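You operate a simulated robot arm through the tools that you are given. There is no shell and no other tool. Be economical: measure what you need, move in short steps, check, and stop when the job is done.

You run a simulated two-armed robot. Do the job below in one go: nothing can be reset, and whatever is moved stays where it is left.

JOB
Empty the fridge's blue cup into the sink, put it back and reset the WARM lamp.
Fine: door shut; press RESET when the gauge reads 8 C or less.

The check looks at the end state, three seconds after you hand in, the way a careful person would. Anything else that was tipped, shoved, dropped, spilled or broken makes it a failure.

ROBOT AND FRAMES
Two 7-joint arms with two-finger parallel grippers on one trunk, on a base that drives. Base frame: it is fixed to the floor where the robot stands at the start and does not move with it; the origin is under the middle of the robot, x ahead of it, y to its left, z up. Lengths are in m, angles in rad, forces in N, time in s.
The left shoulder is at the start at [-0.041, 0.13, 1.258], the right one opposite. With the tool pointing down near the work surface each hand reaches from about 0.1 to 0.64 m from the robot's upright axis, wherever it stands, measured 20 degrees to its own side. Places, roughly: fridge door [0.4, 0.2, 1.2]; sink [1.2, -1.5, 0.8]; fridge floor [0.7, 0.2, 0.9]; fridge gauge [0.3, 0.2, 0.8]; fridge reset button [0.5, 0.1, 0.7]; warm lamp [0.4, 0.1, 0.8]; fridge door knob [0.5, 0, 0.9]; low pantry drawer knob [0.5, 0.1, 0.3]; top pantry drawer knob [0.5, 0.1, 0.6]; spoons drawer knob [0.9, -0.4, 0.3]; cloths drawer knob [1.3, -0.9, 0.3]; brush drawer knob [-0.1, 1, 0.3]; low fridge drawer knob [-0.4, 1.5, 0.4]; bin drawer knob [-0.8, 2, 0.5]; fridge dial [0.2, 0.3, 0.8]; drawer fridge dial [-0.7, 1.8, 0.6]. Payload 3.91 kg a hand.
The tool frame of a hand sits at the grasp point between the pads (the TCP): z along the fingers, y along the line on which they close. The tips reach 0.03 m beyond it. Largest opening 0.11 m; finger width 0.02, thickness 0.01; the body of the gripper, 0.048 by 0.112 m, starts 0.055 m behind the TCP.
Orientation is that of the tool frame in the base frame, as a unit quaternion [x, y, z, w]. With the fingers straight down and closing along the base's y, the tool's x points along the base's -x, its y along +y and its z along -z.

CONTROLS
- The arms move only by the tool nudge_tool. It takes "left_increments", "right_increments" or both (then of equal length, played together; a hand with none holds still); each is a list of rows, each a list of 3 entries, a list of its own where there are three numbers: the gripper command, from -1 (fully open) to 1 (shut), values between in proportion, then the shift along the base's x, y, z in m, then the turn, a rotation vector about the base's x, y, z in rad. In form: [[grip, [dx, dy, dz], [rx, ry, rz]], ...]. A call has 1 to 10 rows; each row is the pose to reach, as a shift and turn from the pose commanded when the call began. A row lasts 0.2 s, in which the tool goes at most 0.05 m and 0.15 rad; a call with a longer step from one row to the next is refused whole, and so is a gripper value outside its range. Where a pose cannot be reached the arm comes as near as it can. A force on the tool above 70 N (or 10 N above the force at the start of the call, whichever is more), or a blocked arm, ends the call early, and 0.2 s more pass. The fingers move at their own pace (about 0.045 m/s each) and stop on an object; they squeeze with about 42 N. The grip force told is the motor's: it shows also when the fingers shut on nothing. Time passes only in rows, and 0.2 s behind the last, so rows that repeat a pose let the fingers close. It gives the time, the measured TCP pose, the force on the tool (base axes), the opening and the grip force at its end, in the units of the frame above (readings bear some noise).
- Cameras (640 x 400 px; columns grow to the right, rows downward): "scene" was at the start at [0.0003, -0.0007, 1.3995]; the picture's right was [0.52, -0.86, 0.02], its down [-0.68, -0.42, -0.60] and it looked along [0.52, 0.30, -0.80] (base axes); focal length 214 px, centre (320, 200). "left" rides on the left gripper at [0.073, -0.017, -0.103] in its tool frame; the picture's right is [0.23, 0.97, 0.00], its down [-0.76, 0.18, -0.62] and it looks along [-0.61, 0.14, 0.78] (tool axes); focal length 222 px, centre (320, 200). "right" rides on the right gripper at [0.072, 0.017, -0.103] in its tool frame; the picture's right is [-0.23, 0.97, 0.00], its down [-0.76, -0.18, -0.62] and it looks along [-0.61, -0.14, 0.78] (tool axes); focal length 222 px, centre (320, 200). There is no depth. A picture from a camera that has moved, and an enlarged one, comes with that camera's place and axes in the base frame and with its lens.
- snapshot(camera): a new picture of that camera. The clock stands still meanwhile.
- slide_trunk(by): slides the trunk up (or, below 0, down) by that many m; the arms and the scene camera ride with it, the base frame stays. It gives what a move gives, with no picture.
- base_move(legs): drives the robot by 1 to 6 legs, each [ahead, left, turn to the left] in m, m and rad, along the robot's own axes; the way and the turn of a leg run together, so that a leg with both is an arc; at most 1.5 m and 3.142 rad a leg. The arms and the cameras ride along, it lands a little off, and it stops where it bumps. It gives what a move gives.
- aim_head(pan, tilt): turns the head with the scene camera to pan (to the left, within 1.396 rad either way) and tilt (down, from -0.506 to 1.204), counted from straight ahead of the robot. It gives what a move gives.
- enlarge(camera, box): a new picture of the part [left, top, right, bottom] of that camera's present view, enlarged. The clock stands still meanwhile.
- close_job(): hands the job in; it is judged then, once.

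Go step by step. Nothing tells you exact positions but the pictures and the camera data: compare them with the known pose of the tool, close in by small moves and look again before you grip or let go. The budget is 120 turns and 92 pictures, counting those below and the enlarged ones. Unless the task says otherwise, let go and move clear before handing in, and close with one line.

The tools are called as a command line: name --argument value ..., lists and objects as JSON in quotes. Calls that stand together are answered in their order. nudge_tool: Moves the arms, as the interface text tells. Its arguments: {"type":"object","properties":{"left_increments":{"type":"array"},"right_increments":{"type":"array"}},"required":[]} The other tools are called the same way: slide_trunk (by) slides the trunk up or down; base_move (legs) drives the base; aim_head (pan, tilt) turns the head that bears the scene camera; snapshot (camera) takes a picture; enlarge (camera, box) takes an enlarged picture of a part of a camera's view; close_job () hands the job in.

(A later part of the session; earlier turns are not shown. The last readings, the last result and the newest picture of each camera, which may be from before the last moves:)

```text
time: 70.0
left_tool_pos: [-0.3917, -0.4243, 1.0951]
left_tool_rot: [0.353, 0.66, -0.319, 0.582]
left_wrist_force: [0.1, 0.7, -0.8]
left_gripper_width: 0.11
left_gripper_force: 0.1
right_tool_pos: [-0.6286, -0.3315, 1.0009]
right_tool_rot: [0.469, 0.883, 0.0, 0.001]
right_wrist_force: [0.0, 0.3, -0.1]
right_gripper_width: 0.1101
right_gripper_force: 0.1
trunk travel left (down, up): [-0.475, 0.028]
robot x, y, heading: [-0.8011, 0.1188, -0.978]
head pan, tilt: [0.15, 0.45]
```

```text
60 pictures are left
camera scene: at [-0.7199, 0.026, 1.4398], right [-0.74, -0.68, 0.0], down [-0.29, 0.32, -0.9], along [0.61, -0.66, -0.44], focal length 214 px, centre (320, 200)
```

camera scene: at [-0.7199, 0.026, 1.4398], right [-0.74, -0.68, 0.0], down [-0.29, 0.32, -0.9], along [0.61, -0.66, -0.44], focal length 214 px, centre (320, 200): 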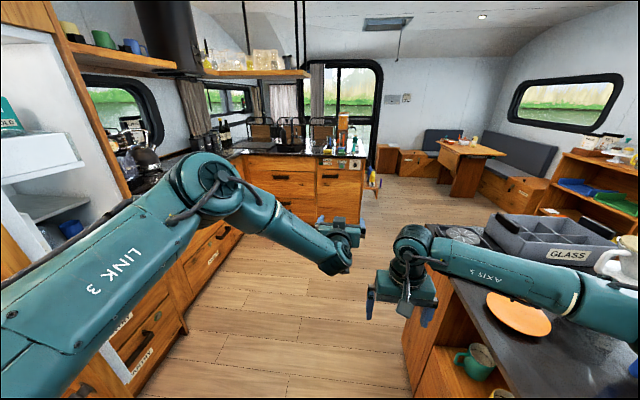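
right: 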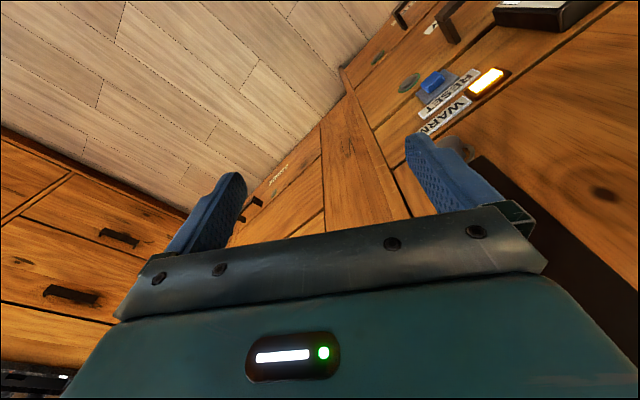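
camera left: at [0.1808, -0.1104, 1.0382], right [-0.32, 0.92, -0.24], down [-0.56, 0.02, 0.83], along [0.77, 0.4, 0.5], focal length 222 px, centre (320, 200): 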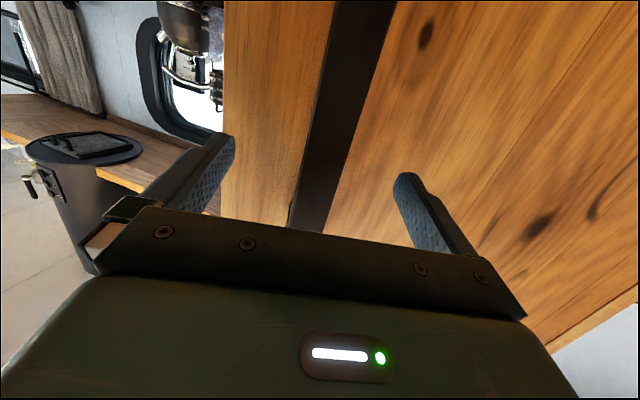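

I can see into the open fridge, a blue cup stands on a lower shelf. I drive on, and turn to face the fridge.

base_move --legs '[[0.9, 0.0, 0], [0, 0.13, 0], [0, 0, 1.598]]'

aim_head --pan 0.25 --tilt 0.5

snapshot --camera "scene"

```text
time: 79.7
left_tool_pos: [0.3518, -0.1477, 1.095]
left_tool_rot: [-0.237, 0.71, 0.203, 0.631]
left_wrist_force: [0.9, 0.5, -1.1]
left_gripper_width: 0.11
left_gripper_force: 0.1
right_tool_pos: [0.2712, -0.3894, 0.9989]
right_tool_rot: [-0.318, 0.948, 0.0, 0.0]
right_wrist_force: [0.1, -1.1, -1.2]
right_gripper_width: 0.1101
right_gripper_force: 0.2
trunk travel left (down, up): [-0.475, 0.028]
robot x, y, heading: [-0.1704, -0.5864, 0.646]
head pan, tilt: [0.15, 0.45]
```

```text
time: 80.4
left_tool_pos: [0.353, -0.148, 1.0958]
left_tool_rot: [-0.236, 0.71, 0.203, 0.632]
left_wrist_force: [0.3, 0.5, 0.3]
left_gripper_width: 0.11
left_gripper_force: 0.0
right_tool_pos: [0.2724, -0.3899, 1.0001]
right_tool_rot: [-0.317, 0.948, 0.0, 0.001]
right_wrist_force: [0.3, -0.8, 0.0]
right_gripper_width: 0.1101
right_gripper_force: 0.0
trunk travel left (down, up): [-0.475, 0.028]
robot x, y, heading: [-0.1696, -0.5855, 0.648]
head pan, tilt: [0.25, 0.499]
```

```text
59 pictures are left
camera scene: at [-0.0869, -0.4959, 1.4354], right [0.78, -0.62, 0.0], down [-0.3, -0.37, -0.88], along [0.55, 0.69, -0.48], focal length 214 px, centre (320, 200)
```

scene: 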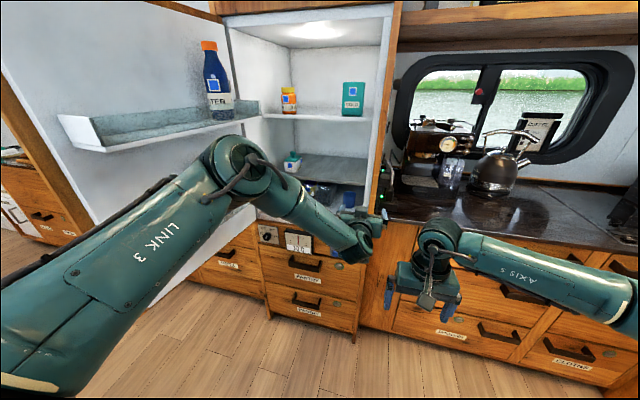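

The fridge is open, with items on two shelves, and glasses and a blue cup below. I enlarge the inside and check the gauge.

enlarge --camera "scene" --box '[230, 60, 400, 220]'

enlarge --camera "left" --box '[180, 0, 540, 240]'

enlarge --camera "scene" --box '[250, 215, 330, 265]'

```text
2.50 times, centred on (315, 140) of scene
camera zoom: at [-0.0869, -0.4959, 1.4354], right [0.78, -0.62, 0.0], down [-0.3, -0.37, -0.88], along [0.55, 0.69, -0.48], focal length 536 px, centre (332, 350)
```

zoom: 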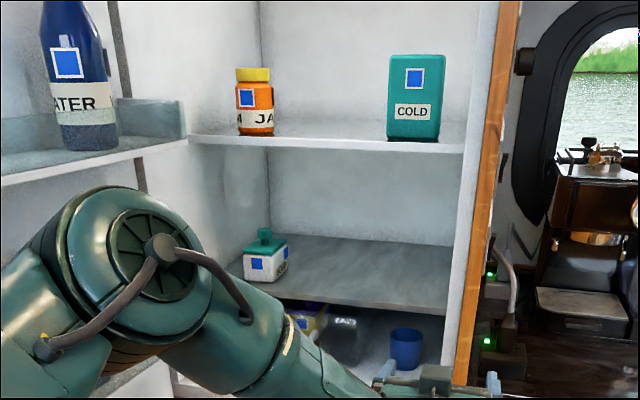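

```text
1.67 times, centred on (360, 120) of left
camera zoom: at [0.2732, -0.2276, 1.0383], right [-0.6, 0.77, -0.23], down [-0.54, -0.16, 0.83], along [0.6, 0.62, 0.51], focal length 370 px, centre (253, 333)
```

zoom: 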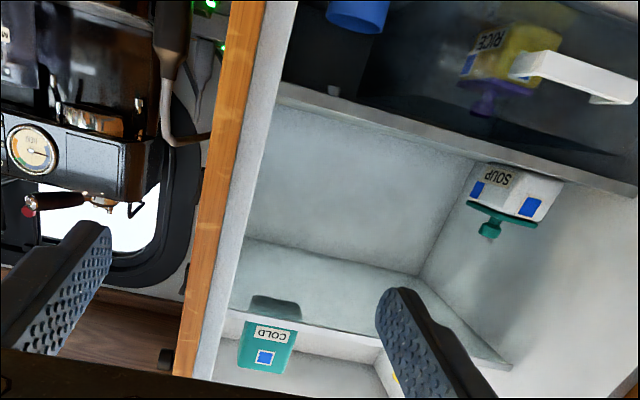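

```text
8.00 times, centred on (290, 240) of scene
camera zoom: at [-0.0869, -0.4959, 1.4354], right [0.78, -0.62, 0.0], down [-0.3, -0.37, -0.88], along [0.55, 0.69, -0.48], focal length 1716 px, centre (560, -120)
```

zoom: 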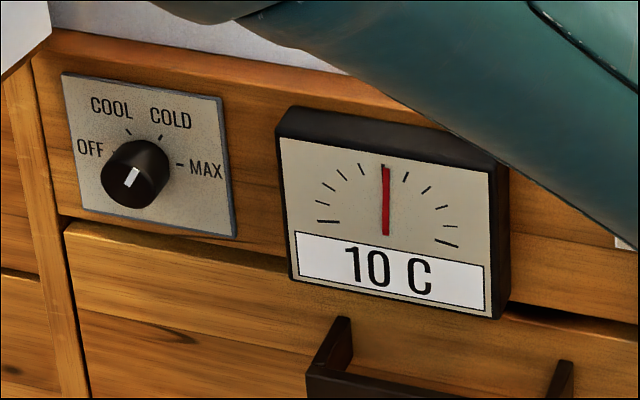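

The cup stands on the fridge floor near the right wall, under the middle shelf, at about [0.58, 0.12, 0.94]; it needs a low, forward-reaching right hand. I tuck the left arm away and pitch the right hand forward.

nudge_tool --left_increments '[[-1, [-0.0332, -0.0142, 0.01], [-0.0895, 0.1185, 0]], [-1, [-0.0664, -0.0284, 0.02], [-0.179, 0.237, 0]], [-1, [-0.0996, -0.0426, 0.03], [-0.2685, 0.3555, 0]], [-1, [-0.1328, -0.0568, 0.04], [-0.358, 0.474, 0]], [-1, [-0.166, -0.071, 0.05], [-0.4475, 0.5925, 0]], [-1, [-0.1992, -0.0852, 0.06], [-0.537, 0.711, 0]], [-1, [-0.2324, -0.0994, 0.07], [-0.6265, 0.8295, 0]], [-1, [-0.2656, -0.1136, 0.08], [-0.716, 0.948, 0]], [-1, [-0.2988, -0.1278, 0.09], [-0.8055, 1.0665, 0]], [-1, [-0.332, -0.142, 0.1], [-0.895, 1.185, 0]]]' --right_increments '[[-1, [-0.0057, 0.0158, 0.003], [0.0631, -0.0836, 0]], [-1, [-0.0113, 0.0316, 0.006], [0.1262, -0.1672, 0]], [-1, [-0.017, 0.0474, 0.009], [0.1893, -0.2508, 0]], [-1, [-0.0226, 0.0632, 0.012], [0.2524, -0.3344, 0]], [-1, [-0.0283, 0.079, 0.015], [0.3155, -0.418, 0]], [-1, [-0.034, 0.0948, 0.018], [0.3786, -0.5016, 0]], [-1, [-0.0396, 0.1106, 0.021], [0.4417, -0.5852, 0]], [-1, [-0.0453, 0.1264, 0.024], [0.5048, -0.6688, 0]], [-1, [-0.0509, 0.1422, 0.027], [0.5679, -0.7524, 0]], [-1, [-0.0566, 0.158, 0.03], [0.631, -0.836, 0]]]'

snapshot --camera "scene"

```text
time: 82.6
left_tool_pos: [0.0171, -0.2917, 1.1956]
left_tool_rot: [-0.318, 0.948, -0.014, -0.015]
left_wrist_force: [-0.4, 1.2, -0.1]
left_gripper_width: 0.11
left_gripper_force: 0.2
right_tool_pos: [0.2157, -0.2312, 1.0306]
right_tool_rot: [-0.273, 0.821, 0.158, 0.475]
right_wrist_force: [-0.2, 0.2, 0.6]
right_gripper_width: 0.11
right_gripper_force: 0.0
trunk travel left (down, up): [-0.475, 0.028]
robot x, y, heading: [-0.1692, -0.5826, 0.644]
head pan, tilt: [0.25, 0.499]
```

```text
55 pictures are left
camera scene: at [-0.0875, -0.4954, 1.4354], right [0.78, -0.62, 0.0], down [-0.3, -0.37, -0.88], along [0.55, 0.69, -0.48], focal length 214 px, centre (320, 200)
```

scene: 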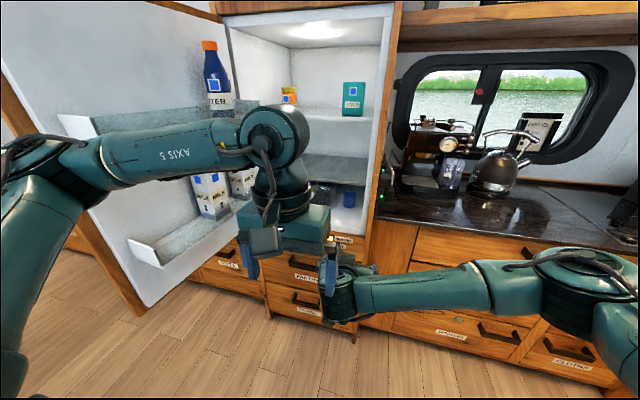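

Tucked tool-down, the left elbow sticks out toward the open door, so the other way round is better: the right hand goes back out to the right, and the left hand does the reaching with a 30 degree downward pitch.

nudge_tool --right_increments '[[-1, [0.0057, -0.0158, -0.003], [-0.0631, 0.0836, 0]], [-1, [0.0113, -0.0316, -0.006], [-0.1262, 0.1672, 0]], [-1, [0.017, -0.0474, -0.009], [-0.1893, 0.2508, 0]], [-1, [0.0226, -0.0632, -0.012], [-0.2524, 0.3344, 0]], [-1, [0.0283, -0.079, -0.015], [-0.3155, 0.418, 0]], [-1, [0.034, -0.0948, -0.018], [-0.3786, 0.5016, 0]], [-1, [0.0396, -0.1106, -0.021], [-0.4417, 0.5852, 0]], [-1, [0.0453, -0.1264, -0.024], [-0.5048, 0.6688, 0]], [-1, [0.0509, -0.1422, -0.027], [-0.5679, 0.7524, 0]], [-1, [0.0566, -0.158, -0.03], [-0.631, 0.836, 0]]]'

nudge_tool --left_increments '[[-1, [0.019, 0.0031, -0.016], [0.0633, -0.0838, 0]], [-1, [0.038, 0.0062, -0.032], [0.1266, -0.1676, 0]], [-1, [0.057, 0.0093, -0.048], [0.1899, -0.2514, 0]], [-1, [0.076, 0.0124, -0.064], [0.2532, -0.3352, 0]], [-1, [0.095, 0.0155, -0.08], [0.3165, -0.419, 0]], [-1, [0.114, 0.0186, -0.096], [0.3798, -0.5028, 0]], [-1, [0.133, 0.0217, -0.112], [0.4431, -0.5866, 0]], [-1, [0.152, 0.0248, -0.128], [0.5064, -0.6704, 0]], [-1, [0.171, 0.0279, -0.144], [0.5697, -0.7542, 0]], [-1, [0.19, 0.031, -0.16], [0.633, -0.838, 0]]]' --right_increments '[[-1, [0.01, -0.02, 0], [0, 0, 0]], [-1, [0.02, -0.04, 0], [0, 0, 0]], [-1, [0.02, -0.06, 0], [0, 0, 0]], [-1, [0.02, -0.06, 0], [0, 0, 0]], [-1, [0.02, -0.06, 0], [0, 0, 0]], [-1, [0.02, -0.06, 0], [0, 0, 0]], [-1, [0.02, -0.06, 0], [0, 0, 0]], [-1, [0.02, -0.06, 0], [0, 0, 0]], [-1, [0.02, -0.06, 0], [0, 0, 0]], [-1, [0.02, -0.06, 0], [0, 0, 0]]]'

snapshot --camera "scene"

```text
time: 84.8
left_tool_pos: [0.0187, -0.2911, 1.1959]
left_tool_rot: [-0.321, 0.947, -0.012, -0.015]
left_wrist_force: [-0.1, 0.4, -0.7]
left_gripper_width: 0.11
left_gripper_force: 0.0
right_tool_pos: [0.2706, -0.3908, 1.0006]
right_tool_rot: [-0.317, 0.948, 0.0, -0.001]
right_wrist_force: [-0.2, 0.0, -0.6]
right_gripper_width: 0.1101
right_gripper_force: 0.0
trunk travel left (down, up): [-0.475, 0.028]
robot x, y, heading: [-0.1668, -0.583, 0.647]
head pan, tilt: [0.25, 0.499]
```

```text
time: 87.0
left_tool_pos: [0.2125, -0.259, 1.0345]
left_tool_rot: [-0.277, 0.828, 0.146, 0.464]
left_wrist_force: [-0.2, 0.4, -1.1]
left_gripper_width: 0.11
left_gripper_force: 0.1
right_tool_pos: [0.2927, -0.4473, 1.0007]
right_tool_rot: [-0.318, 0.948, 0.001, 0.0]
right_wrist_force: [-1.4, 0.4, 0.6]
right_gripper_width: 0.1099
right_gripper_force: 0.2
trunk travel left (down, up): [-0.475, 0.028]
robot x, y, heading: [-0.1666, -0.5837, 0.65]
head pan, tilt: [0.25, 0.499]
```

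```text
54 pictures are left
camera scene: at [-0.0866, -0.4959, 1.4354], right [0.78, -0.62, 0.0], down [-0.3, -0.37, -0.88], along [0.55, 0.69, -0.48], focal length 214 px, centre (320, 200)
```

scene: 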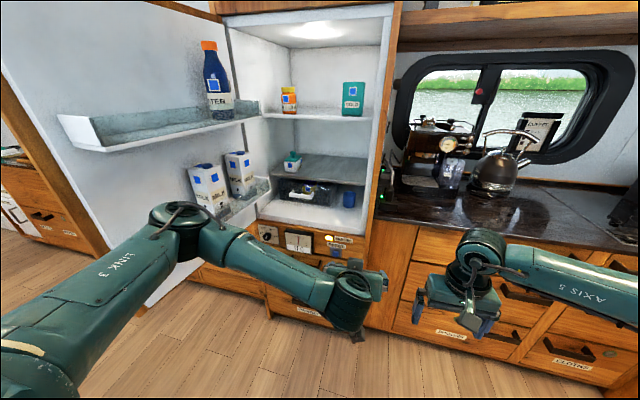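

Good view of the open fridge now. I enlarge the cup's corner.

enlarge --camera "scene" --box '[250, 140, 400, 245]'

```text
3.81 times, centred on (325, 192) of scene
camera zoom: at [-0.0866, -0.4959, 1.4354], right [0.78, -0.62, 0.0], down [-0.3, -0.37, -0.88], along [0.55, 0.69, -0.48], focal length 817 px, centre (301, 229)
```

zoom: 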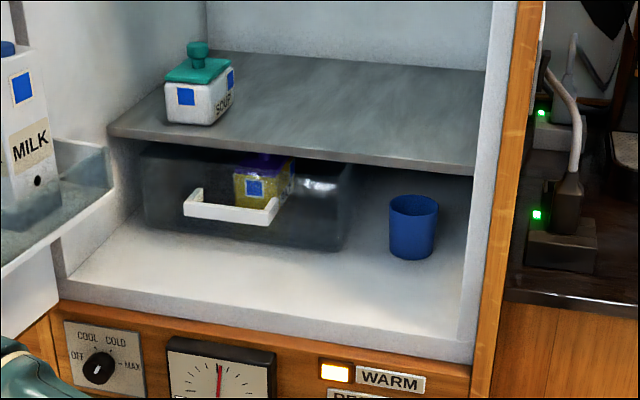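

The cup is clearly seen, free-standing near the right wall; a see-through drawer is left of it. I drive closer, keeping the hand in front of the opening.

base_move --legs '[[0.25, 0.11, -0.03]]'

aim_head --pan 0.0 --tilt 0.6

snapshot --camera "scene"

snapshot --camera "left"

```text
time: 88.9
left_tool_pos: [0.3521, -0.0405, 1.0355]
left_tool_rot: [-0.266, 0.832, 0.14, 0.466]
left_wrist_force: [0.2, 1.1, -0.3]
left_gripper_width: 0.1101
left_gripper_force: 0.0
right_tool_pos: [0.428, -0.2306, 0.9995]
right_tool_rot: [-0.305, 0.952, 0.0, 0.0]
right_wrist_force: [-0.3, 0.9, 0.2]
right_gripper_width: 0.1101
right_gripper_force: 0.1
trunk travel left (down, up): [-0.475, 0.028]
robot x, y, heading: [-0.0324, -0.3534, 0.619]
head pan, tilt: [0.25, 0.499]
```

```text
time: 89.7
left_tool_pos: [0.3522, -0.0402, 1.0354]
left_tool_rot: [-0.266, 0.832, 0.14, 0.466]
left_wrist_force: [0.2, -0.3, -0.4]
left_gripper_width: 0.1098
left_gripper_force: 0.1
right_tool_pos: [0.4268, -0.2309, 0.9999]
right_tool_rot: [-0.305, 0.952, 0.0, 0.0]
right_wrist_force: [-0.8, -0.7, 0.9]
right_gripper_width: 0.11
right_gripper_force: 0.1
trunk travel left (down, up): [-0.475, 0.028]
robot x, y, heading: [-0.0328, -0.3548, 0.622]
head pan, tilt: [0.0, 0.6]
```

```text
52 pictures are left
camera scene: at [0.0607, -0.287, 1.4263], right [0.58, -0.81, 0.0], down [-0.46, -0.33, -0.83], along [0.67, 0.48, -0.56], focal length 214 px, centre (320, 200)
```

scene: 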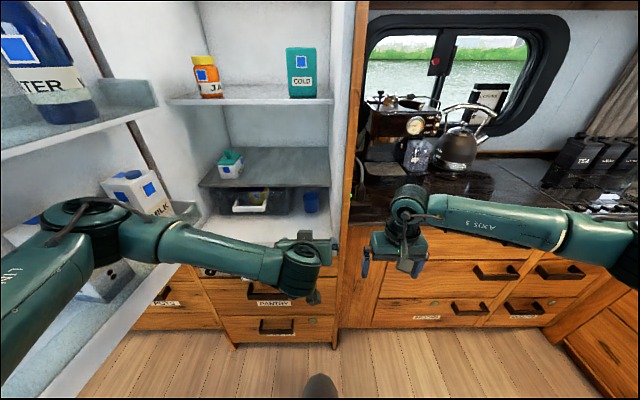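

```text
51 pictures are left
camera left: at [0.2589, -0.1259, 1.03], right [-0.66, 0.73, -0.21], down [-0.22, 0.08, 0.97], along [0.72, 0.68, 0.1], focal length 222 px, centre (320, 200)
```

left: 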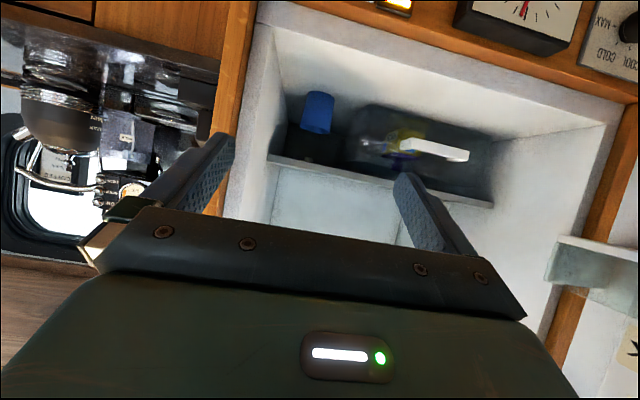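

The left camera now sees the cup between the fingers ahead. I enlarge both views to pin down the cup and shelf positions.

enlarge --camera "scene" --box '[190, 130, 350, 240]'

enlarge --camera "left" --box '[240, 40, 420, 200]'

```text
3.64 times, centred on (270, 185) of scene
camera zoom: at [0.0607, -0.287, 1.4263], right [0.58, -0.81, 0.0], down [-0.46, -0.33, -0.83], along [0.67, 0.48, -0.56], focal length 780 px, centre (502, 254)
```

zoom: 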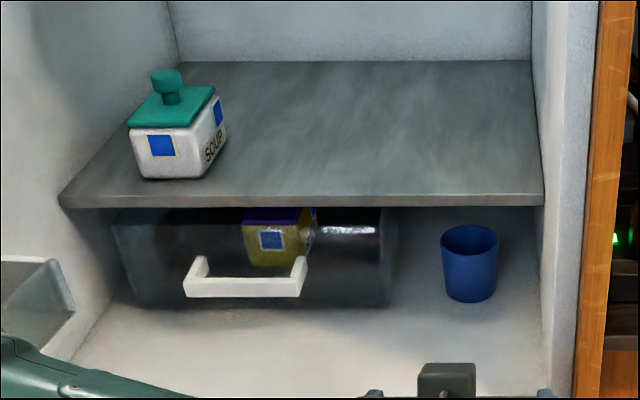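

```text
2.50 times, centred on (330, 120) of left
camera zoom: at [0.2589, -0.1259, 1.03], right [-0.66, 0.73, -0.21], down [-0.22, 0.08, 0.97], along [0.72, 0.68, 0.1], focal length 555 px, centre (295, 400)
```

zoom: 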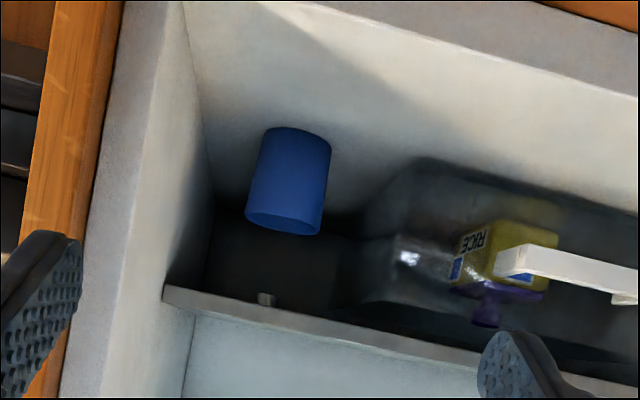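

From two views the cup stands at about [0.655, 0.187], z 0.865–0.93, diameter 6–7 cm, and the shelf edge above begins a little before it at z 1.01. I pull the right hand back a little, pitch the left slightly more, and drive in.

nudge_tool --left_increments '[[-1, [0, 0, -0.015], [-0.032, 0.045, 0]], [-1, [0.0, 0.0, -0.03], [-0.032, 0.045, 0]], [-1, [0.0, 0.0, -0.03], [-0.032, 0.045, 0]]]' --right_increments '[[-1, [-0.035, -0.025, 0], [0, 0, 0]], [-1, [-0.07, -0.05, 0], [0, 0, 0]], [-1, [-0.09, -0.065, 0], [0, 0, 0]]]'

base_move --legs '[[0.2, 0.0, 0]]'

snapshot --camera "scene"

snapshot --camera "left"

```text
time: 90.5
left_tool_pos: [0.3526, -0.0406, 1.0042]
left_tool_rot: [-0.27, 0.845, 0.133, 0.442]
left_wrist_force: [0.0, -0.1, -0.3]
left_gripper_width: 0.11
left_gripper_force: 0.1
right_tool_pos: [0.3368, -0.2977, 1.0011]
right_tool_rot: [-0.304, 0.953, 0.001, 0.0]
right_wrist_force: [0.3, -1.1, 0.0]
right_gripper_width: 0.1098
right_gripper_force: 0.0
trunk travel left (down, up): [-0.475, 0.028]
robot x, y, heading: [-0.0337, -0.3589, 0.617]
head pan, tilt: [0.0, 0.6]
```

```text
time: 92.0
left_tool_pos: [0.5148, 0.076, 1.0056]
left_tool_rot: [-0.271, 0.845, 0.133, 0.442]
left_wrist_force: [-0.5, -0.2, -0.3]
left_gripper_width: 0.1104
left_gripper_force: 0.0
right_tool_pos: [0.5019, -0.1815, 1.0002]
right_tool_rot: [-0.304, 0.953, 0.001, 0.0]
right_wrist_force: [0.0, 0.7, 0.0]
right_gripper_width: 0.1098
right_gripper_force: 0.1
trunk travel left (down, up): [-0.475, 0.028]
robot x, y, heading: [0.125, -0.2401, 0.622]
head pan, tilt: [0.0, 0.6]
```

```text
48 pictures are left
camera scene: at [0.2239, -0.1708, 1.4262], right [0.58, -0.81, 0.0], down [-0.46, -0.33, -0.82], along [0.67, 0.48, -0.57], focal length 214 px, centre (320, 200)
```

scene: 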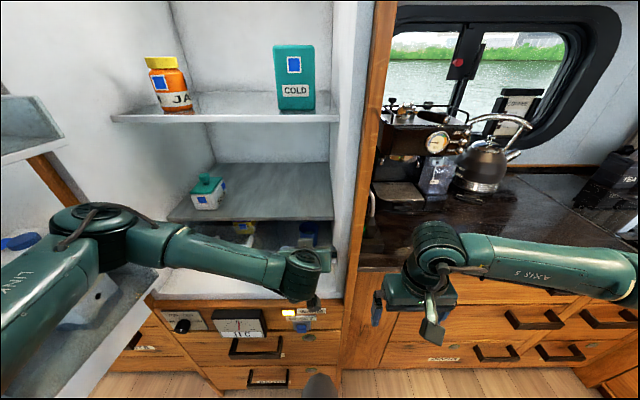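

```text
47 pictures are left
camera left: at [0.4221, -0.0098, 1.0068], right [-0.66, 0.72, -0.2], down [-0.17, 0.11, 0.98], along [0.73, 0.68, 0.05], focal length 222 px, centre (320, 200)
```

left: 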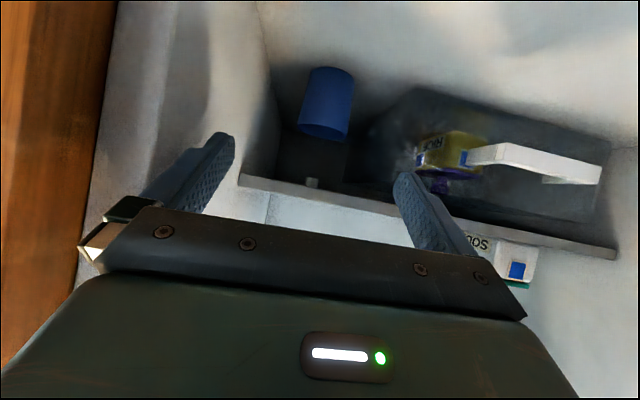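

The numbers agree: the cup is at [0.655, 0.186]. I lower the hand to cup height and slide in most of the way, then look.

nudge_tool --left_increments '[[-1, [0.02, 0.015, -0.04], [0, 0, 0]], [-1, [0.04, 0.03, -0.08], [0, 0, 0]], [-1, [0.06, 0.047, -0.092], [0, 0, 0]], [-1, [0.085, 0.067, -0.092], [0, 0, 0]], [-1, [0.085, 0.067, -0.092], [0, 0, 0]]]'

snapshot --camera "left"

enlarge --camera "scene" --box '[160, 190, 360, 350]'

```text
time: 93.2
left_tool_pos: [0.6013, 0.1417, 0.9152]
left_tool_rot: [-0.27, 0.845, 0.133, 0.442]
left_wrist_force: [0.2, 0.7, 1.2]
left_gripper_width: 0.11
left_gripper_force: 0.2
right_tool_pos: [0.5003, -0.1821, 1.0006]
right_tool_rot: [-0.306, 0.952, 0.0, 0.0]
right_wrist_force: [-0.6, 0.9, -0.1]
right_gripper_width: 0.1099
right_gripper_force: 0.1
trunk travel left (down, up): [-0.475, 0.028]
robot x, y, heading: [0.1292, -0.2388, 0.618]
head pan, tilt: [0.0, 0.6]
```

```text
46 pictures are left
camera left: at [0.5071, 0.056, 0.9163], right [-0.66, 0.72, -0.2], down [-0.17, 0.12, 0.98], along [0.73, 0.68, 0.05], focal length 222 px, centre (320, 200)
```

left: 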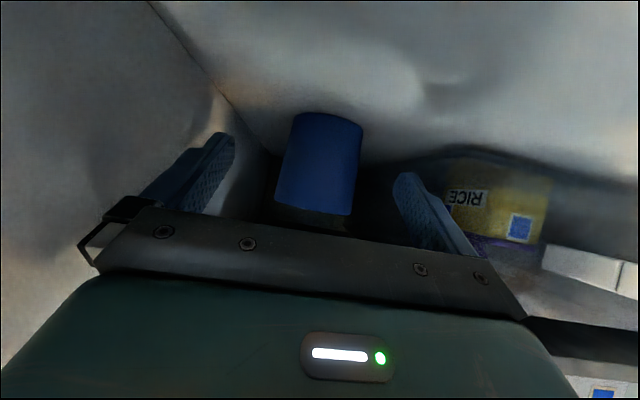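

```text
2.50 times, centred on (260, 270) of scene
camera zoom: at [0.2231, -0.1706, 1.4263], right [0.58, -0.81, 0.0], down [-0.46, -0.33, -0.83], along [0.67, 0.48, -0.56], focal length 536 px, centre (470, 25)
```

zoom: 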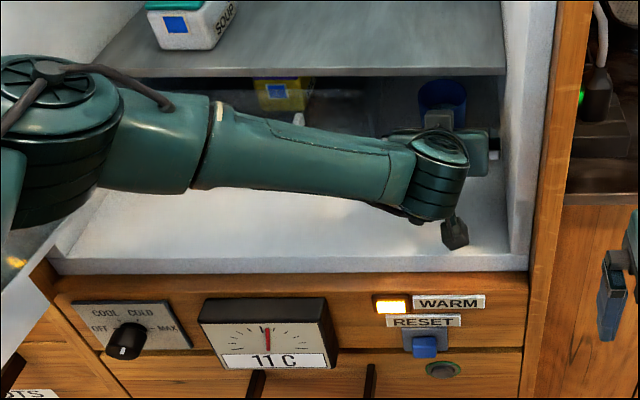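

The cup sits centred between the open fingers. I go the last 6 cm and close.

nudge_tool --left_increments '[[-1, [0.025, 0.0205, 0], [0, 0, 0]], [-1, [0.048, 0.039, 0], [0, 0, 0]], [-1, [0.048, 0.039, 0], [0, 0, 0]]]'

snapshot --camera "left"

```text
time: 94.0
left_tool_pos: [0.6491, 0.1803, 0.9144]
left_tool_rot: [-0.271, 0.845, 0.133, 0.442]
left_wrist_force: [0.5, -0.8, 0.2]
left_gripper_width: 0.11
left_gripper_force: 0.1
right_tool_pos: [0.5003, -0.1822, 1.0008]
right_tool_rot: [-0.304, 0.953, 0.001, 0.0]
right_wrist_force: [0.2, 0.3, 0.9]
right_gripper_width: 0.1101
right_gripper_force: 0.1
trunk travel left (down, up): [-0.475, 0.028]
robot x, y, heading: [0.1293, -0.237, 0.622]
head pan, tilt: [0.0, 0.6]
```

```text
44 pictures are left
camera left: at [0.5553, 0.0948, 0.9155], right [-0.66, 0.72, -0.2], down [-0.17, 0.12, 0.98], along [0.73, 0.68, 0.05], focal length 222 px, centre (320, 200)
```

left: 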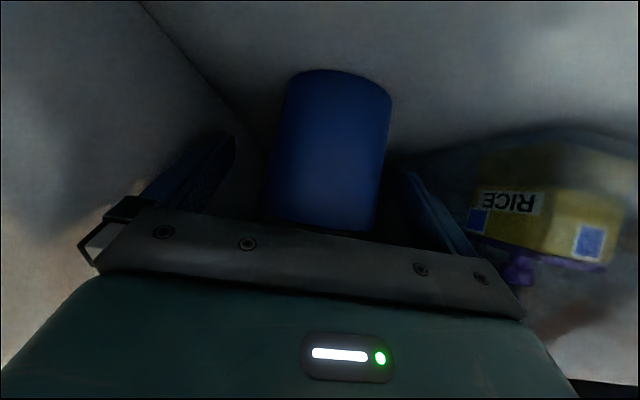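

The cup is between the pads. I centre by 6 mm and close on it.

nudge_tool --left_increments '[[-1, [-0.0035, 0.005, 0], [0, 0, 0]], [0, [-0.0035, 0.005, 0], [0, 0, 0]], [0.3, [-0.0035, 0.005, 0], [0, 0, 0]], [0.5, [-0.0035, 0.005, 0], [0, 0, 0]], [1, [-0.0035, 0.005, 0], [0, 0, 0]], [1, [-0.0035, 0.005, 0], [0, 0, 0]]]'

snapshot --camera "left"

```text
time: 95.5
left_tool_pos: [0.6444, 0.186, 0.913]
left_tool_rot: [-0.27, 0.845, 0.133, 0.443]
left_wrist_force: [-0.4, 1.5, 1.6]
left_gripper_width: 0.0659
left_gripper_force: 41.9
right_tool_pos: [0.5006, -0.1805, 0.9996]
right_tool_rot: [-0.305, 0.952, 0.001, 0.0]
right_wrist_force: [0.3, 1.0, 0.5]
right_gripper_width: 0.11
right_gripper_force: 0.2
trunk travel left (down, up): [-0.475, 0.028]
robot x, y, heading: [0.1284, -0.2401, 0.622]
head pan, tilt: [0.0, 0.6]
```

```text
43 pictures are left
camera left: at [0.5513, 0.1001, 0.9152], right [-0.66, 0.72, -0.2], down [-0.17, 0.11, 0.98], along [0.73, 0.68, 0.05], focal length 222 px, centre (320, 200)
```

left: 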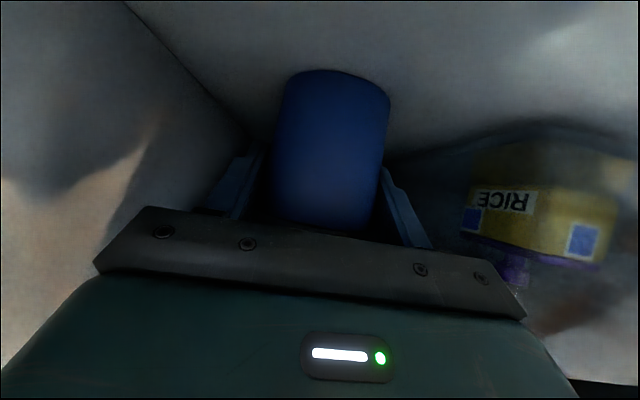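

The cup is held at 66 mm. I lift it slightly off the floor and draw it out slowly.

nudge_tool --left_increments '[[1, [0, 0, 0.006], [0, 0, 0]], [1, [0, 0, 0.012], [0, 0, 0]], [1, [-0.016, -0.0116, 0.012], [0, 0, 0]], [1, [-0.033, -0.0232, 0.012], [0, 0, 0]], [1, [-0.05, -0.035, 0.012], [0, 0, 0]], [1, [-0.067, -0.047, 0.018], [0, 0, 0]], [1, [-0.084, -0.059, 0.03], [0, 0, 0]], [1, [-0.1, -0.07, 0.045], [0, 0, 0]], [1, [-0.115, -0.081, 0.06], [0, 0, 0]], [1, [-0.115, -0.081, 0.07], [0, 0, 0]]]'

snapshot --camera "scene"

```text
time: 97.7
left_tool_pos: [0.5302, 0.1072, 0.9838]
left_tool_rot: [-0.27, 0.845, 0.133, 0.443]
left_wrist_force: [0.9, -1.1, -1.1]
left_gripper_width: 0.0657
left_gripper_force: 42.4
right_tool_pos: [0.5015, -0.1819, 1.0016]
right_tool_rot: [-0.305, 0.952, 0.001, -0.001]
right_wrist_force: [-0.1, 0.4, 0.3]
right_gripper_width: 0.1099
right_gripper_force: 0.0
trunk travel left (down, up): [-0.475, 0.028]
robot x, y, heading: [0.1259, -0.2406, 0.62]
head pan, tilt: [0.0, 0.6]
```

```text
42 pictures are left
camera scene: at [0.2236, -0.1712, 1.4263], right [0.58, -0.81, 0.0], down [-0.46, -0.33, -0.83], along [0.67, 0.48, -0.56], focal length 214 px, centre (320, 200)
```

scene: 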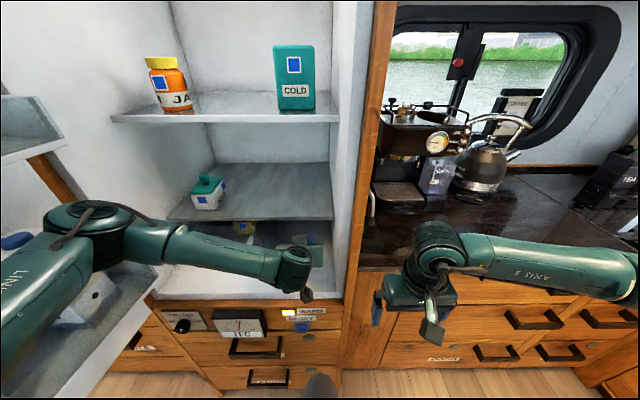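

I back out of the fridge and turn right toward the sink, then look.

base_move --legs '[[-0.3, 0, 0], [0, 0, -0.8], [0, 0, -0.77]]'

aim_head --pan 0.0 --tilt 0.5

snapshot --camera "scene"

snapshot --camera "left"

```text
time: 103.8
left_tool_pos: [0.2252, -0.8186, 0.9833]
left_tool_rot: [0.404, 0.79, -0.218, 0.408]
left_wrist_force: [0.0, 0.5, -1.2]
left_gripper_width: 0.0655
left_gripper_force: 41.9
right_tool_pos: [-0.0638, -0.791, 1.0006]
right_tool_rot: [0.454, 0.891, 0.0, 0.0]
right_wrist_force: [0.0, -0.2, 0.4]
right_gripper_width: 0.1097
right_gripper_force: 0.1
trunk travel left (down, up): [-0.475, 0.028]
robot x, y, heading: [-0.1257, -0.4174, -0.944]
head pan, tilt: [0.0, 0.6]
```

```text
time: 104.5
left_tool_pos: [0.2237, -0.8176, 0.9827]
left_tool_rot: [0.404, 0.789, -0.218, 0.408]
left_wrist_force: [-1.2, 0.3, -1.6]
left_gripper_width: 0.0658
left_gripper_force: 41.9
right_tool_pos: [-0.0643, -0.7905, 1.0017]
right_tool_rot: [0.455, 0.89, 0.0, 0.0]
right_wrist_force: [-1.0, 0.0, 0.2]
right_gripper_width: 0.1101
right_gripper_force: 0.0
trunk travel left (down, up): [-0.475, 0.028]
robot x, y, heading: [-0.1265, -0.4184, -0.95]
head pan, tilt: [0.0, 0.499]
```

```text
41 pictures are left
camera scene: at [-0.0531, -0.5156, 1.4353], right [-0.81, -0.59, 0.0], down [-0.28, 0.39, -0.88], along [0.51, -0.71, -0.48], focal length 214 px, centre (320, 200)
```

scene: 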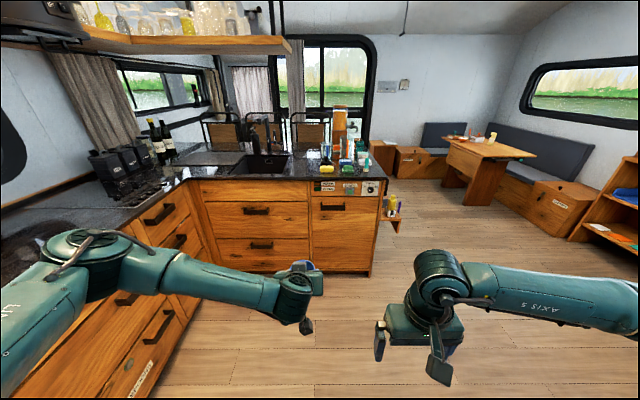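

```text
40 pictures are left
camera left: at [0.1373, -0.725, 0.9857], right [0.72, 0.67, -0.2], down [0.11, 0.17, 0.98], along [0.69, -0.72, 0.05], focal length 222 px, centre (320, 200)
```

left: 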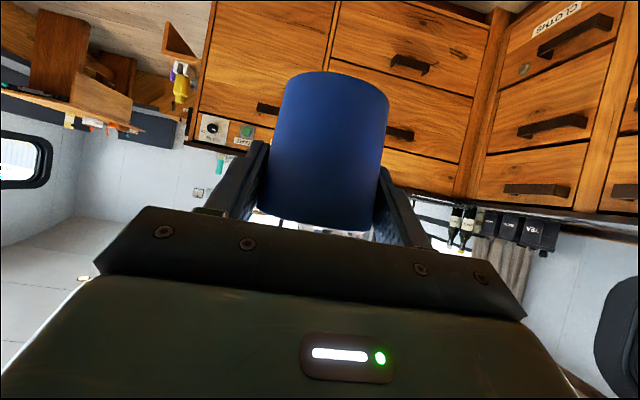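

The cup is upright in the hand and I can see the black sink in the peninsula, around s-ahead: centre near [1.2, -1.5]. I drive to stand in front of it.

base_move --legs '[[0.5, 0.2, 0], [0.38, 0.17, 0]]'

aim_head --pan 0.0 --tilt 0.6

snapshot --camera "scene"

```text
time: 109.7
left_tool_pos: [1.0302, -1.3122, 0.9838]
left_tool_rot: [0.404, 0.789, -0.218, 0.408]
left_wrist_force: [-0.5, 0.4, -0.9]
left_gripper_width: 0.0657
left_gripper_force: 41.8
right_tool_pos: [0.7414, -1.2823, 1.0015]
right_tool_rot: [0.457, 0.889, -0.001, 0.0]
right_wrist_force: [-0.5, -0.6, -0.2]
right_gripper_width: 0.1099
right_gripper_force: 0.0
trunk travel left (down, up): [-0.475, 0.028]
robot x, y, heading: [0.6829, -0.9095, -0.943]
head pan, tilt: [0.0, 0.499]
```

```text
time: 110.4
left_tool_pos: [1.0305, -1.3112, 0.9835]
left_tool_rot: [0.405, 0.789, -0.219, 0.407]
left_wrist_force: [0.2, 0.0, -0.1]
left_gripper_width: 0.0655
left_gripper_force: 41.7
right_tool_pos: [0.742, -1.2823, 1.0014]
right_tool_rot: [0.457, 0.89, 0.0, 0.0]
right_wrist_force: [-0.1, -0.4, -0.1]
right_gripper_width: 0.1101
right_gripper_force: 0.0
trunk travel left (down, up): [-0.475, 0.028]
robot x, y, heading: [0.6814, -0.9098, -0.946]
head pan, tilt: [0.0, 0.6]
```

```text
39 pictures are left
camera scene: at [0.7518, -1.0055, 1.4263], right [-0.81, -0.58, 0.0], down [-0.33, 0.46, -0.83], along [0.48, -0.67, -0.56], focal length 214 px, centre (320, 200)
```

scene: 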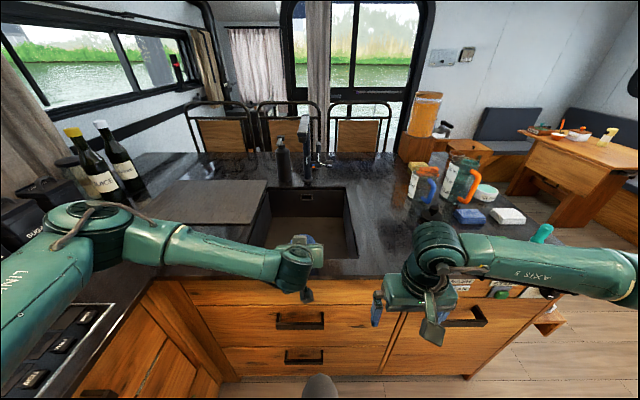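

The sink opening spans about 0.46 m ahead-to-back, just in front of the cup. I drive 15 cm ahead and reach over the basin.

base_move --legs '[[0.15, -0.02, 0]]'

nudge_tool --left_increments '[[1, [0.015, -0.021, 0.01], [0, 0, 0]], [1, [0.032, -0.045, 0.02], [0, 0, 0]], [1, [0.05, -0.07, 0.03], [0, 0, 0]], [1, [0.066, -0.093, 0.03], [0, 0, 0]], [1, [0.066, -0.093, 0.03], [0, 0, 0]]]'

snapshot --camera "scene"

```text
time: 111.8
left_tool_pos: [1.1012, -1.4456, 0.9838]
left_tool_rot: [0.405, 0.789, -0.218, 0.407]
left_wrist_force: [-0.3, 0.0, -0.8]
left_gripper_width: 0.0655
left_gripper_force: 42.5
right_tool_pos: [0.8137, -1.4172, 1.0002]
right_tool_rot: [0.457, 0.89, 0.0, -0.001]
right_wrist_force: [0.0, 0.3, 0.4]
right_gripper_width: 0.11
right_gripper_force: 0.1
trunk travel left (down, up): [-0.475, 0.028]
robot x, y, heading: [0.7542, -1.046, -0.948]
head pan, tilt: [0.0, 0.6]
```

```text
time: 113.0
left_tool_pos: [1.1671, -1.5379, 1.0134]
left_tool_rot: [0.406, 0.789, -0.219, 0.406]
left_wrist_force: [0.2, -0.1, -1.7]
left_gripper_width: 0.0658
left_gripper_force: 41.8
right_tool_pos: [0.8139, -1.4175, 1.0014]
right_tool_rot: [0.456, 0.89, 0.0, 0.0]
right_wrist_force: [0.1, -0.2, 0.6]
right_gripper_width: 0.1098
right_gripper_force: 0.0
trunk travel left (down, up): [-0.475, 0.028]
robot x, y, heading: [0.7519, -1.0428, -0.948]
head pan, tilt: [0.0, 0.6]
```

```text
38 pictures are left
camera scene: at [0.8238, -1.1391, 1.4263], right [-0.81, -0.58, 0.0], down [-0.33, 0.46, -0.83], along [0.48, -0.67, -0.56], focal length 214 px, centre (320, 200)
```

scene: 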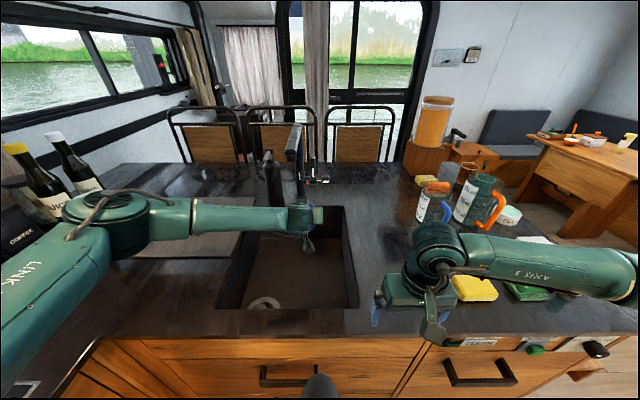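

The cup is over the middle of the basin. I begin tipping it to the left, about the finger axis, and watch.

nudge_tool --left_increments '[[1, [0, 0, 0], [-0.0556, 0.081, 0.069]], [1, [0, 0, 0], [-0.111, 0.162, 0.138]], [1, [0, 0, 0], [-0.167, 0.243, 0.207]], [1, [0, 0, 0], [-0.222, 0.324, 0.276]], [1, [0, 0, 0], [-0.278, 0.405, 0.345]], [1, [0, 0, 0], [-0.333, 0.486, 0.414]], [1, [0, 0, 0], [-0.389, 0.567, 0.483]], [1, [0, 0, 0], [-0.445, 0.648, 0.552]], [1, [0, 0, 0], [-0.5, 0.729, 0.621]], [1, [0, 0, 0], [-0.556, 0.81, 0.69]]]'

snapshot --camera "scene"

snapshot --camera "left"

```text
time: 115.2
left_tool_pos: [1.168, -1.5388, 1.015]
left_tool_rot: [-0.113, 0.88, -0.409, 0.212]
left_wrist_force: [0.1, -1.0, -1.0]
left_gripper_width: 0.0653
left_gripper_force: 42.6
right_tool_pos: [0.812, -1.4183, 1.001]
right_tool_rot: [0.457, 0.89, 0.0, 0.0]
right_wrist_force: [0.2, -0.5, 0.7]
right_gripper_width: 0.1098
right_gripper_force: 0.0
trunk travel left (down, up): [-0.475, 0.028]
robot x, y, heading: [0.7565, -1.0437, -0.949]
head pan, tilt: [0.0, 0.6]
```

```text
37 pictures are left
camera scene: at [0.8238, -1.1393, 1.4263], right [-0.81, -0.58, 0.0], down [-0.33, 0.46, -0.82], along [0.48, -0.67, -0.57], focal length 214 px, centre (320, 200)
```

scene: 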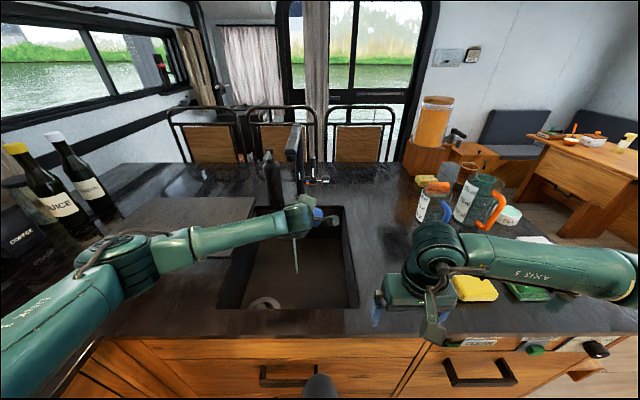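

```text
36 pictures are left
camera left: at [1.0563, -1.5055, 1.0673], right [-0.23, 0.54, -0.81], down [0.38, 0.82, 0.44], along [0.9, -0.21, -0.39], focal length 222 px, centre (320, 200)
```

left: 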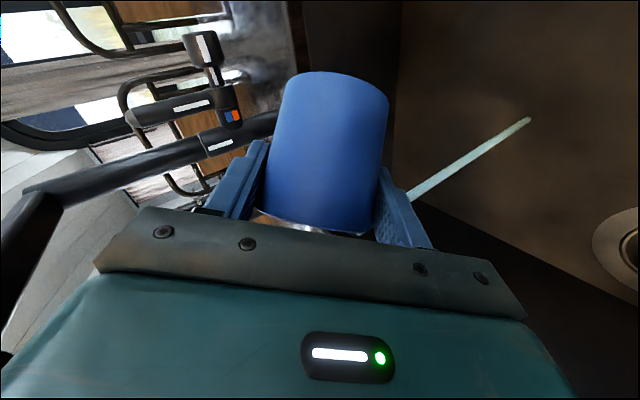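

A stream of liquid falls into the basin. I keep tipping further.

nudge_tool --left_increments '[[1, [0, 0, 0], [-0.0556, 0.081, 0.069]], [1, [0, 0, 0], [-0.111, 0.162, 0.138]], [1, [0, 0, 0], [-0.167, 0.243, 0.207]], [1, [0, 0, 0], [-0.222, 0.324, 0.276]], [1, [0, 0, 0], [-0.278, 0.405, 0.345]], [1, [0, 0, 0], [-0.333, 0.486, 0.414]], [1, [0, 0, 0], [-0.389, 0.567, 0.483]], [1, [0, 0, 0], [-0.445, 0.648, 0.552]], [1, [0, 0, 0], [-0.5, 0.729, 0.621]], [1, [0, 0, 0], [-0.5, 0.729, 0.621]]]'

snapshot --camera "scene"

snapshot --camera "left"

```text
time: 117.4
left_tool_pos: [1.167, -1.5383, 1.0143]
left_tool_rot: [-0.549, 0.699, -0.458, -0.03]
left_wrist_force: [-0.1, 0.0, -0.9]
left_gripper_width: 0.0652
left_gripper_force: 41.4
right_tool_pos: [0.8128, -1.4166, 1.0003]
right_tool_rot: [0.456, 0.89, -0.001, 0.0]
right_wrist_force: [0.3, 0.7, 0.3]
right_gripper_width: 0.1099
right_gripper_force: 0.2
trunk travel left (down, up): [-0.475, 0.028]
robot x, y, heading: [0.7544, -1.0396, -0.947]
head pan, tilt: [0.0, 0.6]
```

```text
35 pictures are left
camera scene: at [0.8238, -1.1392, 1.4263], right [-0.81, -0.58, 0.0], down [-0.33, 0.46, -0.83], along [0.48, -0.67, -0.56], focal length 214 px, centre (320, 200)
```

scene: 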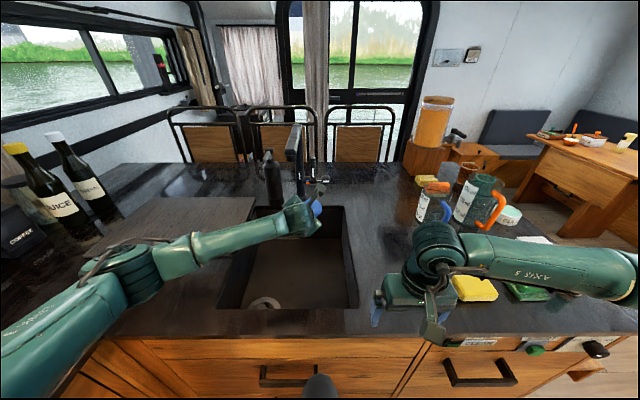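

```text
34 pictures are left
camera left: at [1.1047, -1.5214, 1.1247], right [-0.86, -0.19, -0.47], down [-0.13, 0.98, -0.16], along [0.49, -0.08, -0.87], focal length 222 px, centre (320, 200)
```

left: 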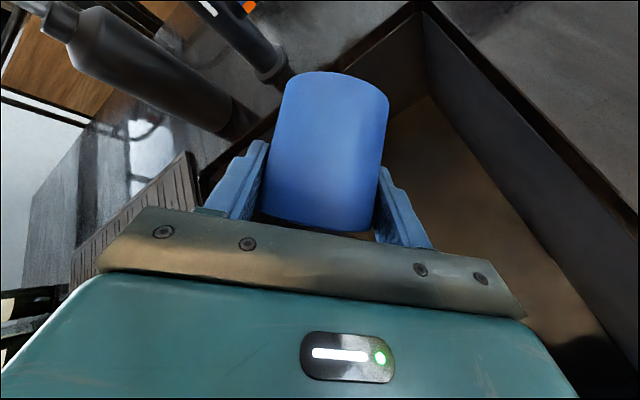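

Nearly all has gone. I pitch the cup a bit more mouth-down and hold to let it drain.

nudge_tool --left_increments '[[1, [0, 0, 0.005], [-0.115, -0.079, 0]], [1, [0, 0, 0.01], [-0.23, -0.158, 0]], [1, [0, 0, 0.01], [-0.29, -0.2, 0]], [1, [0, 0, 0.01], [-0.29, -0.2, 0]], [1, [0, 0, 0.01], [-0.29, -0.2, 0]], [1, [0, 0, 0.01], [-0.29, -0.2, 0]], [1, [0, 0, 0.01], [-0.29, -0.2, 0]], [1, [0, 0, 0.01], [-0.23, -0.158, 0]], [1, [0, 0, 0.005], [-0.115, -0.079, 0]], [1, [0, 0, 0], [0, 0, 0]]]'

snapshot --camera "left"

```text
time: 119.6
left_tool_pos: [1.1671, -1.537, 1.0133]
left_tool_rot: [-0.549, 0.698, -0.459, -0.029]
left_wrist_force: [-0.3, -0.2, -0.3]
left_gripper_width: 0.0659
left_gripper_force: 41.9
right_tool_pos: [0.8119, -1.4166, 1.0012]
right_tool_rot: [0.456, 0.89, 0.0, 0.001]
right_wrist_force: [-0.3, -0.3, -0.4]
right_gripper_width: 0.11
right_gripper_force: 0.0
trunk travel left (down, up): [-0.475, 0.028]
robot x, y, heading: [0.7527, -1.0429, -0.952]
head pan, tilt: [0.0, 0.6]
```

```text
33 pictures are left
camera left: at [1.105, -1.5208, 1.1238], right [-0.86, -0.19, -0.47], down [-0.13, 0.98, -0.16], along [0.49, -0.08, -0.87], focal length 222 px, centre (320, 200)
```

left: 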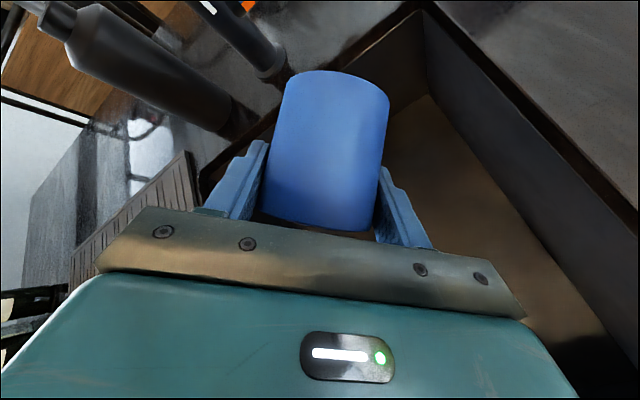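

Emptied. I turn the cup back upright over the basin.

nudge_tool --left_increments '[[1, [0, 0, 0], [0.0556, -0.081, -0.069]], [1, [0, 0, 0], [0.111, -0.162, -0.138]], [1, [0, 0, 0], [0.167, -0.243, -0.207]], [1, [0, 0, 0], [0.222, -0.324, -0.276]], [1, [0, 0, 0], [0.278, -0.405, -0.345]], [1, [0, 0, 0], [0.333, -0.486, -0.414]], [1, [0, 0, 0], [0.389, -0.567, -0.483]], [1, [0, 0, 0], [0.445, -0.648, -0.552]], [1, [0, 0, 0], [0.5, -0.729, -0.621]]]'

nudge_tool --left_increments '[[1, [0, 0, 0], [0.0556, -0.081, -0.069]], [1, [0, 0, 0], [0.111, -0.162, -0.138]], [1, [0, 0, 0], [0.167, -0.243, -0.207]], [1, [0, 0, 0], [0.222, -0.324, -0.276]], [1, [0, 0, 0], [0.278, -0.405, -0.345]], [1, [0, 0, 0], [0.333, -0.486, -0.414]], [1, [0, 0, 0], [0.389, -0.567, -0.483]], [1, [0, 0, 0], [0.445, -0.648, -0.552]], [1, [0, 0, 0], [0.5, -0.729, -0.621]], [1, [0, 0, 0], [0.556, -0.81, -0.69]]]'

snapshot --camera "scene"

```text
time: 121.6
left_tool_pos: [1.1676, -1.5381, 1.014]
left_tool_rot: [-0.11, 0.88, -0.41, 0.213]
left_wrist_force: [0.5, -0.6, -0.6]
left_gripper_width: 0.0654
left_gripper_force: 41.6
right_tool_pos: [0.8129, -1.4163, 1.0005]
right_tool_rot: [0.456, 0.89, -0.001, 0.0]
right_wrist_force: [0.6, -0.9, -0.1]
right_gripper_width: 0.11
right_gripper_force: 0.0
trunk travel left (down, up): [-0.475, 0.028]
robot x, y, heading: [0.7546, -1.0425, -0.945]
head pan, tilt: [0.0, 0.6]
```

```text
time: 123.8
left_tool_pos: [1.1683, -1.5396, 1.0143]
left_tool_rot: [0.406, 0.788, -0.219, 0.407]
left_wrist_force: [-1.0, -0.5, 0.1]
left_gripper_width: 0.0655
left_gripper_force: 41.4
right_tool_pos: [0.8131, -1.417, 1.0006]
right_tool_rot: [0.456, 0.89, -0.001, 0.001]
right_wrist_force: [0.7, 0.2, -0.4]
right_gripper_width: 0.11
right_gripper_force: 0.0
trunk travel left (down, up): [-0.475, 0.028]
robot x, y, heading: [0.7553, -1.0405, -0.955]
head pan, tilt: [0.0, 0.6]
```

```text
32 pictures are left
camera scene: at [0.8238, -1.1392, 1.4263], right [-0.81, -0.58, 0.0], down [-0.33, 0.46, -0.83], along [0.48, -0.67, -0.56], focal length 214 px, centre (320, 200)
```

scene: 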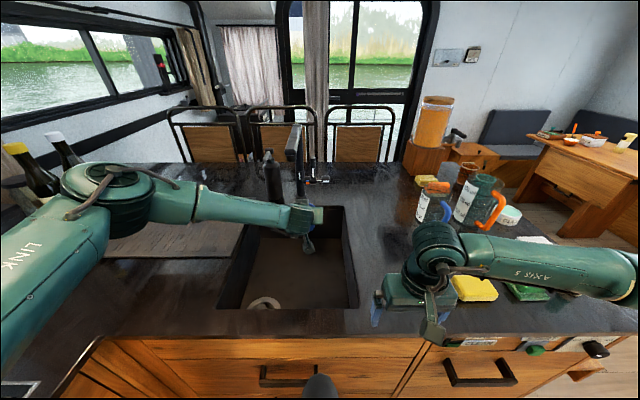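

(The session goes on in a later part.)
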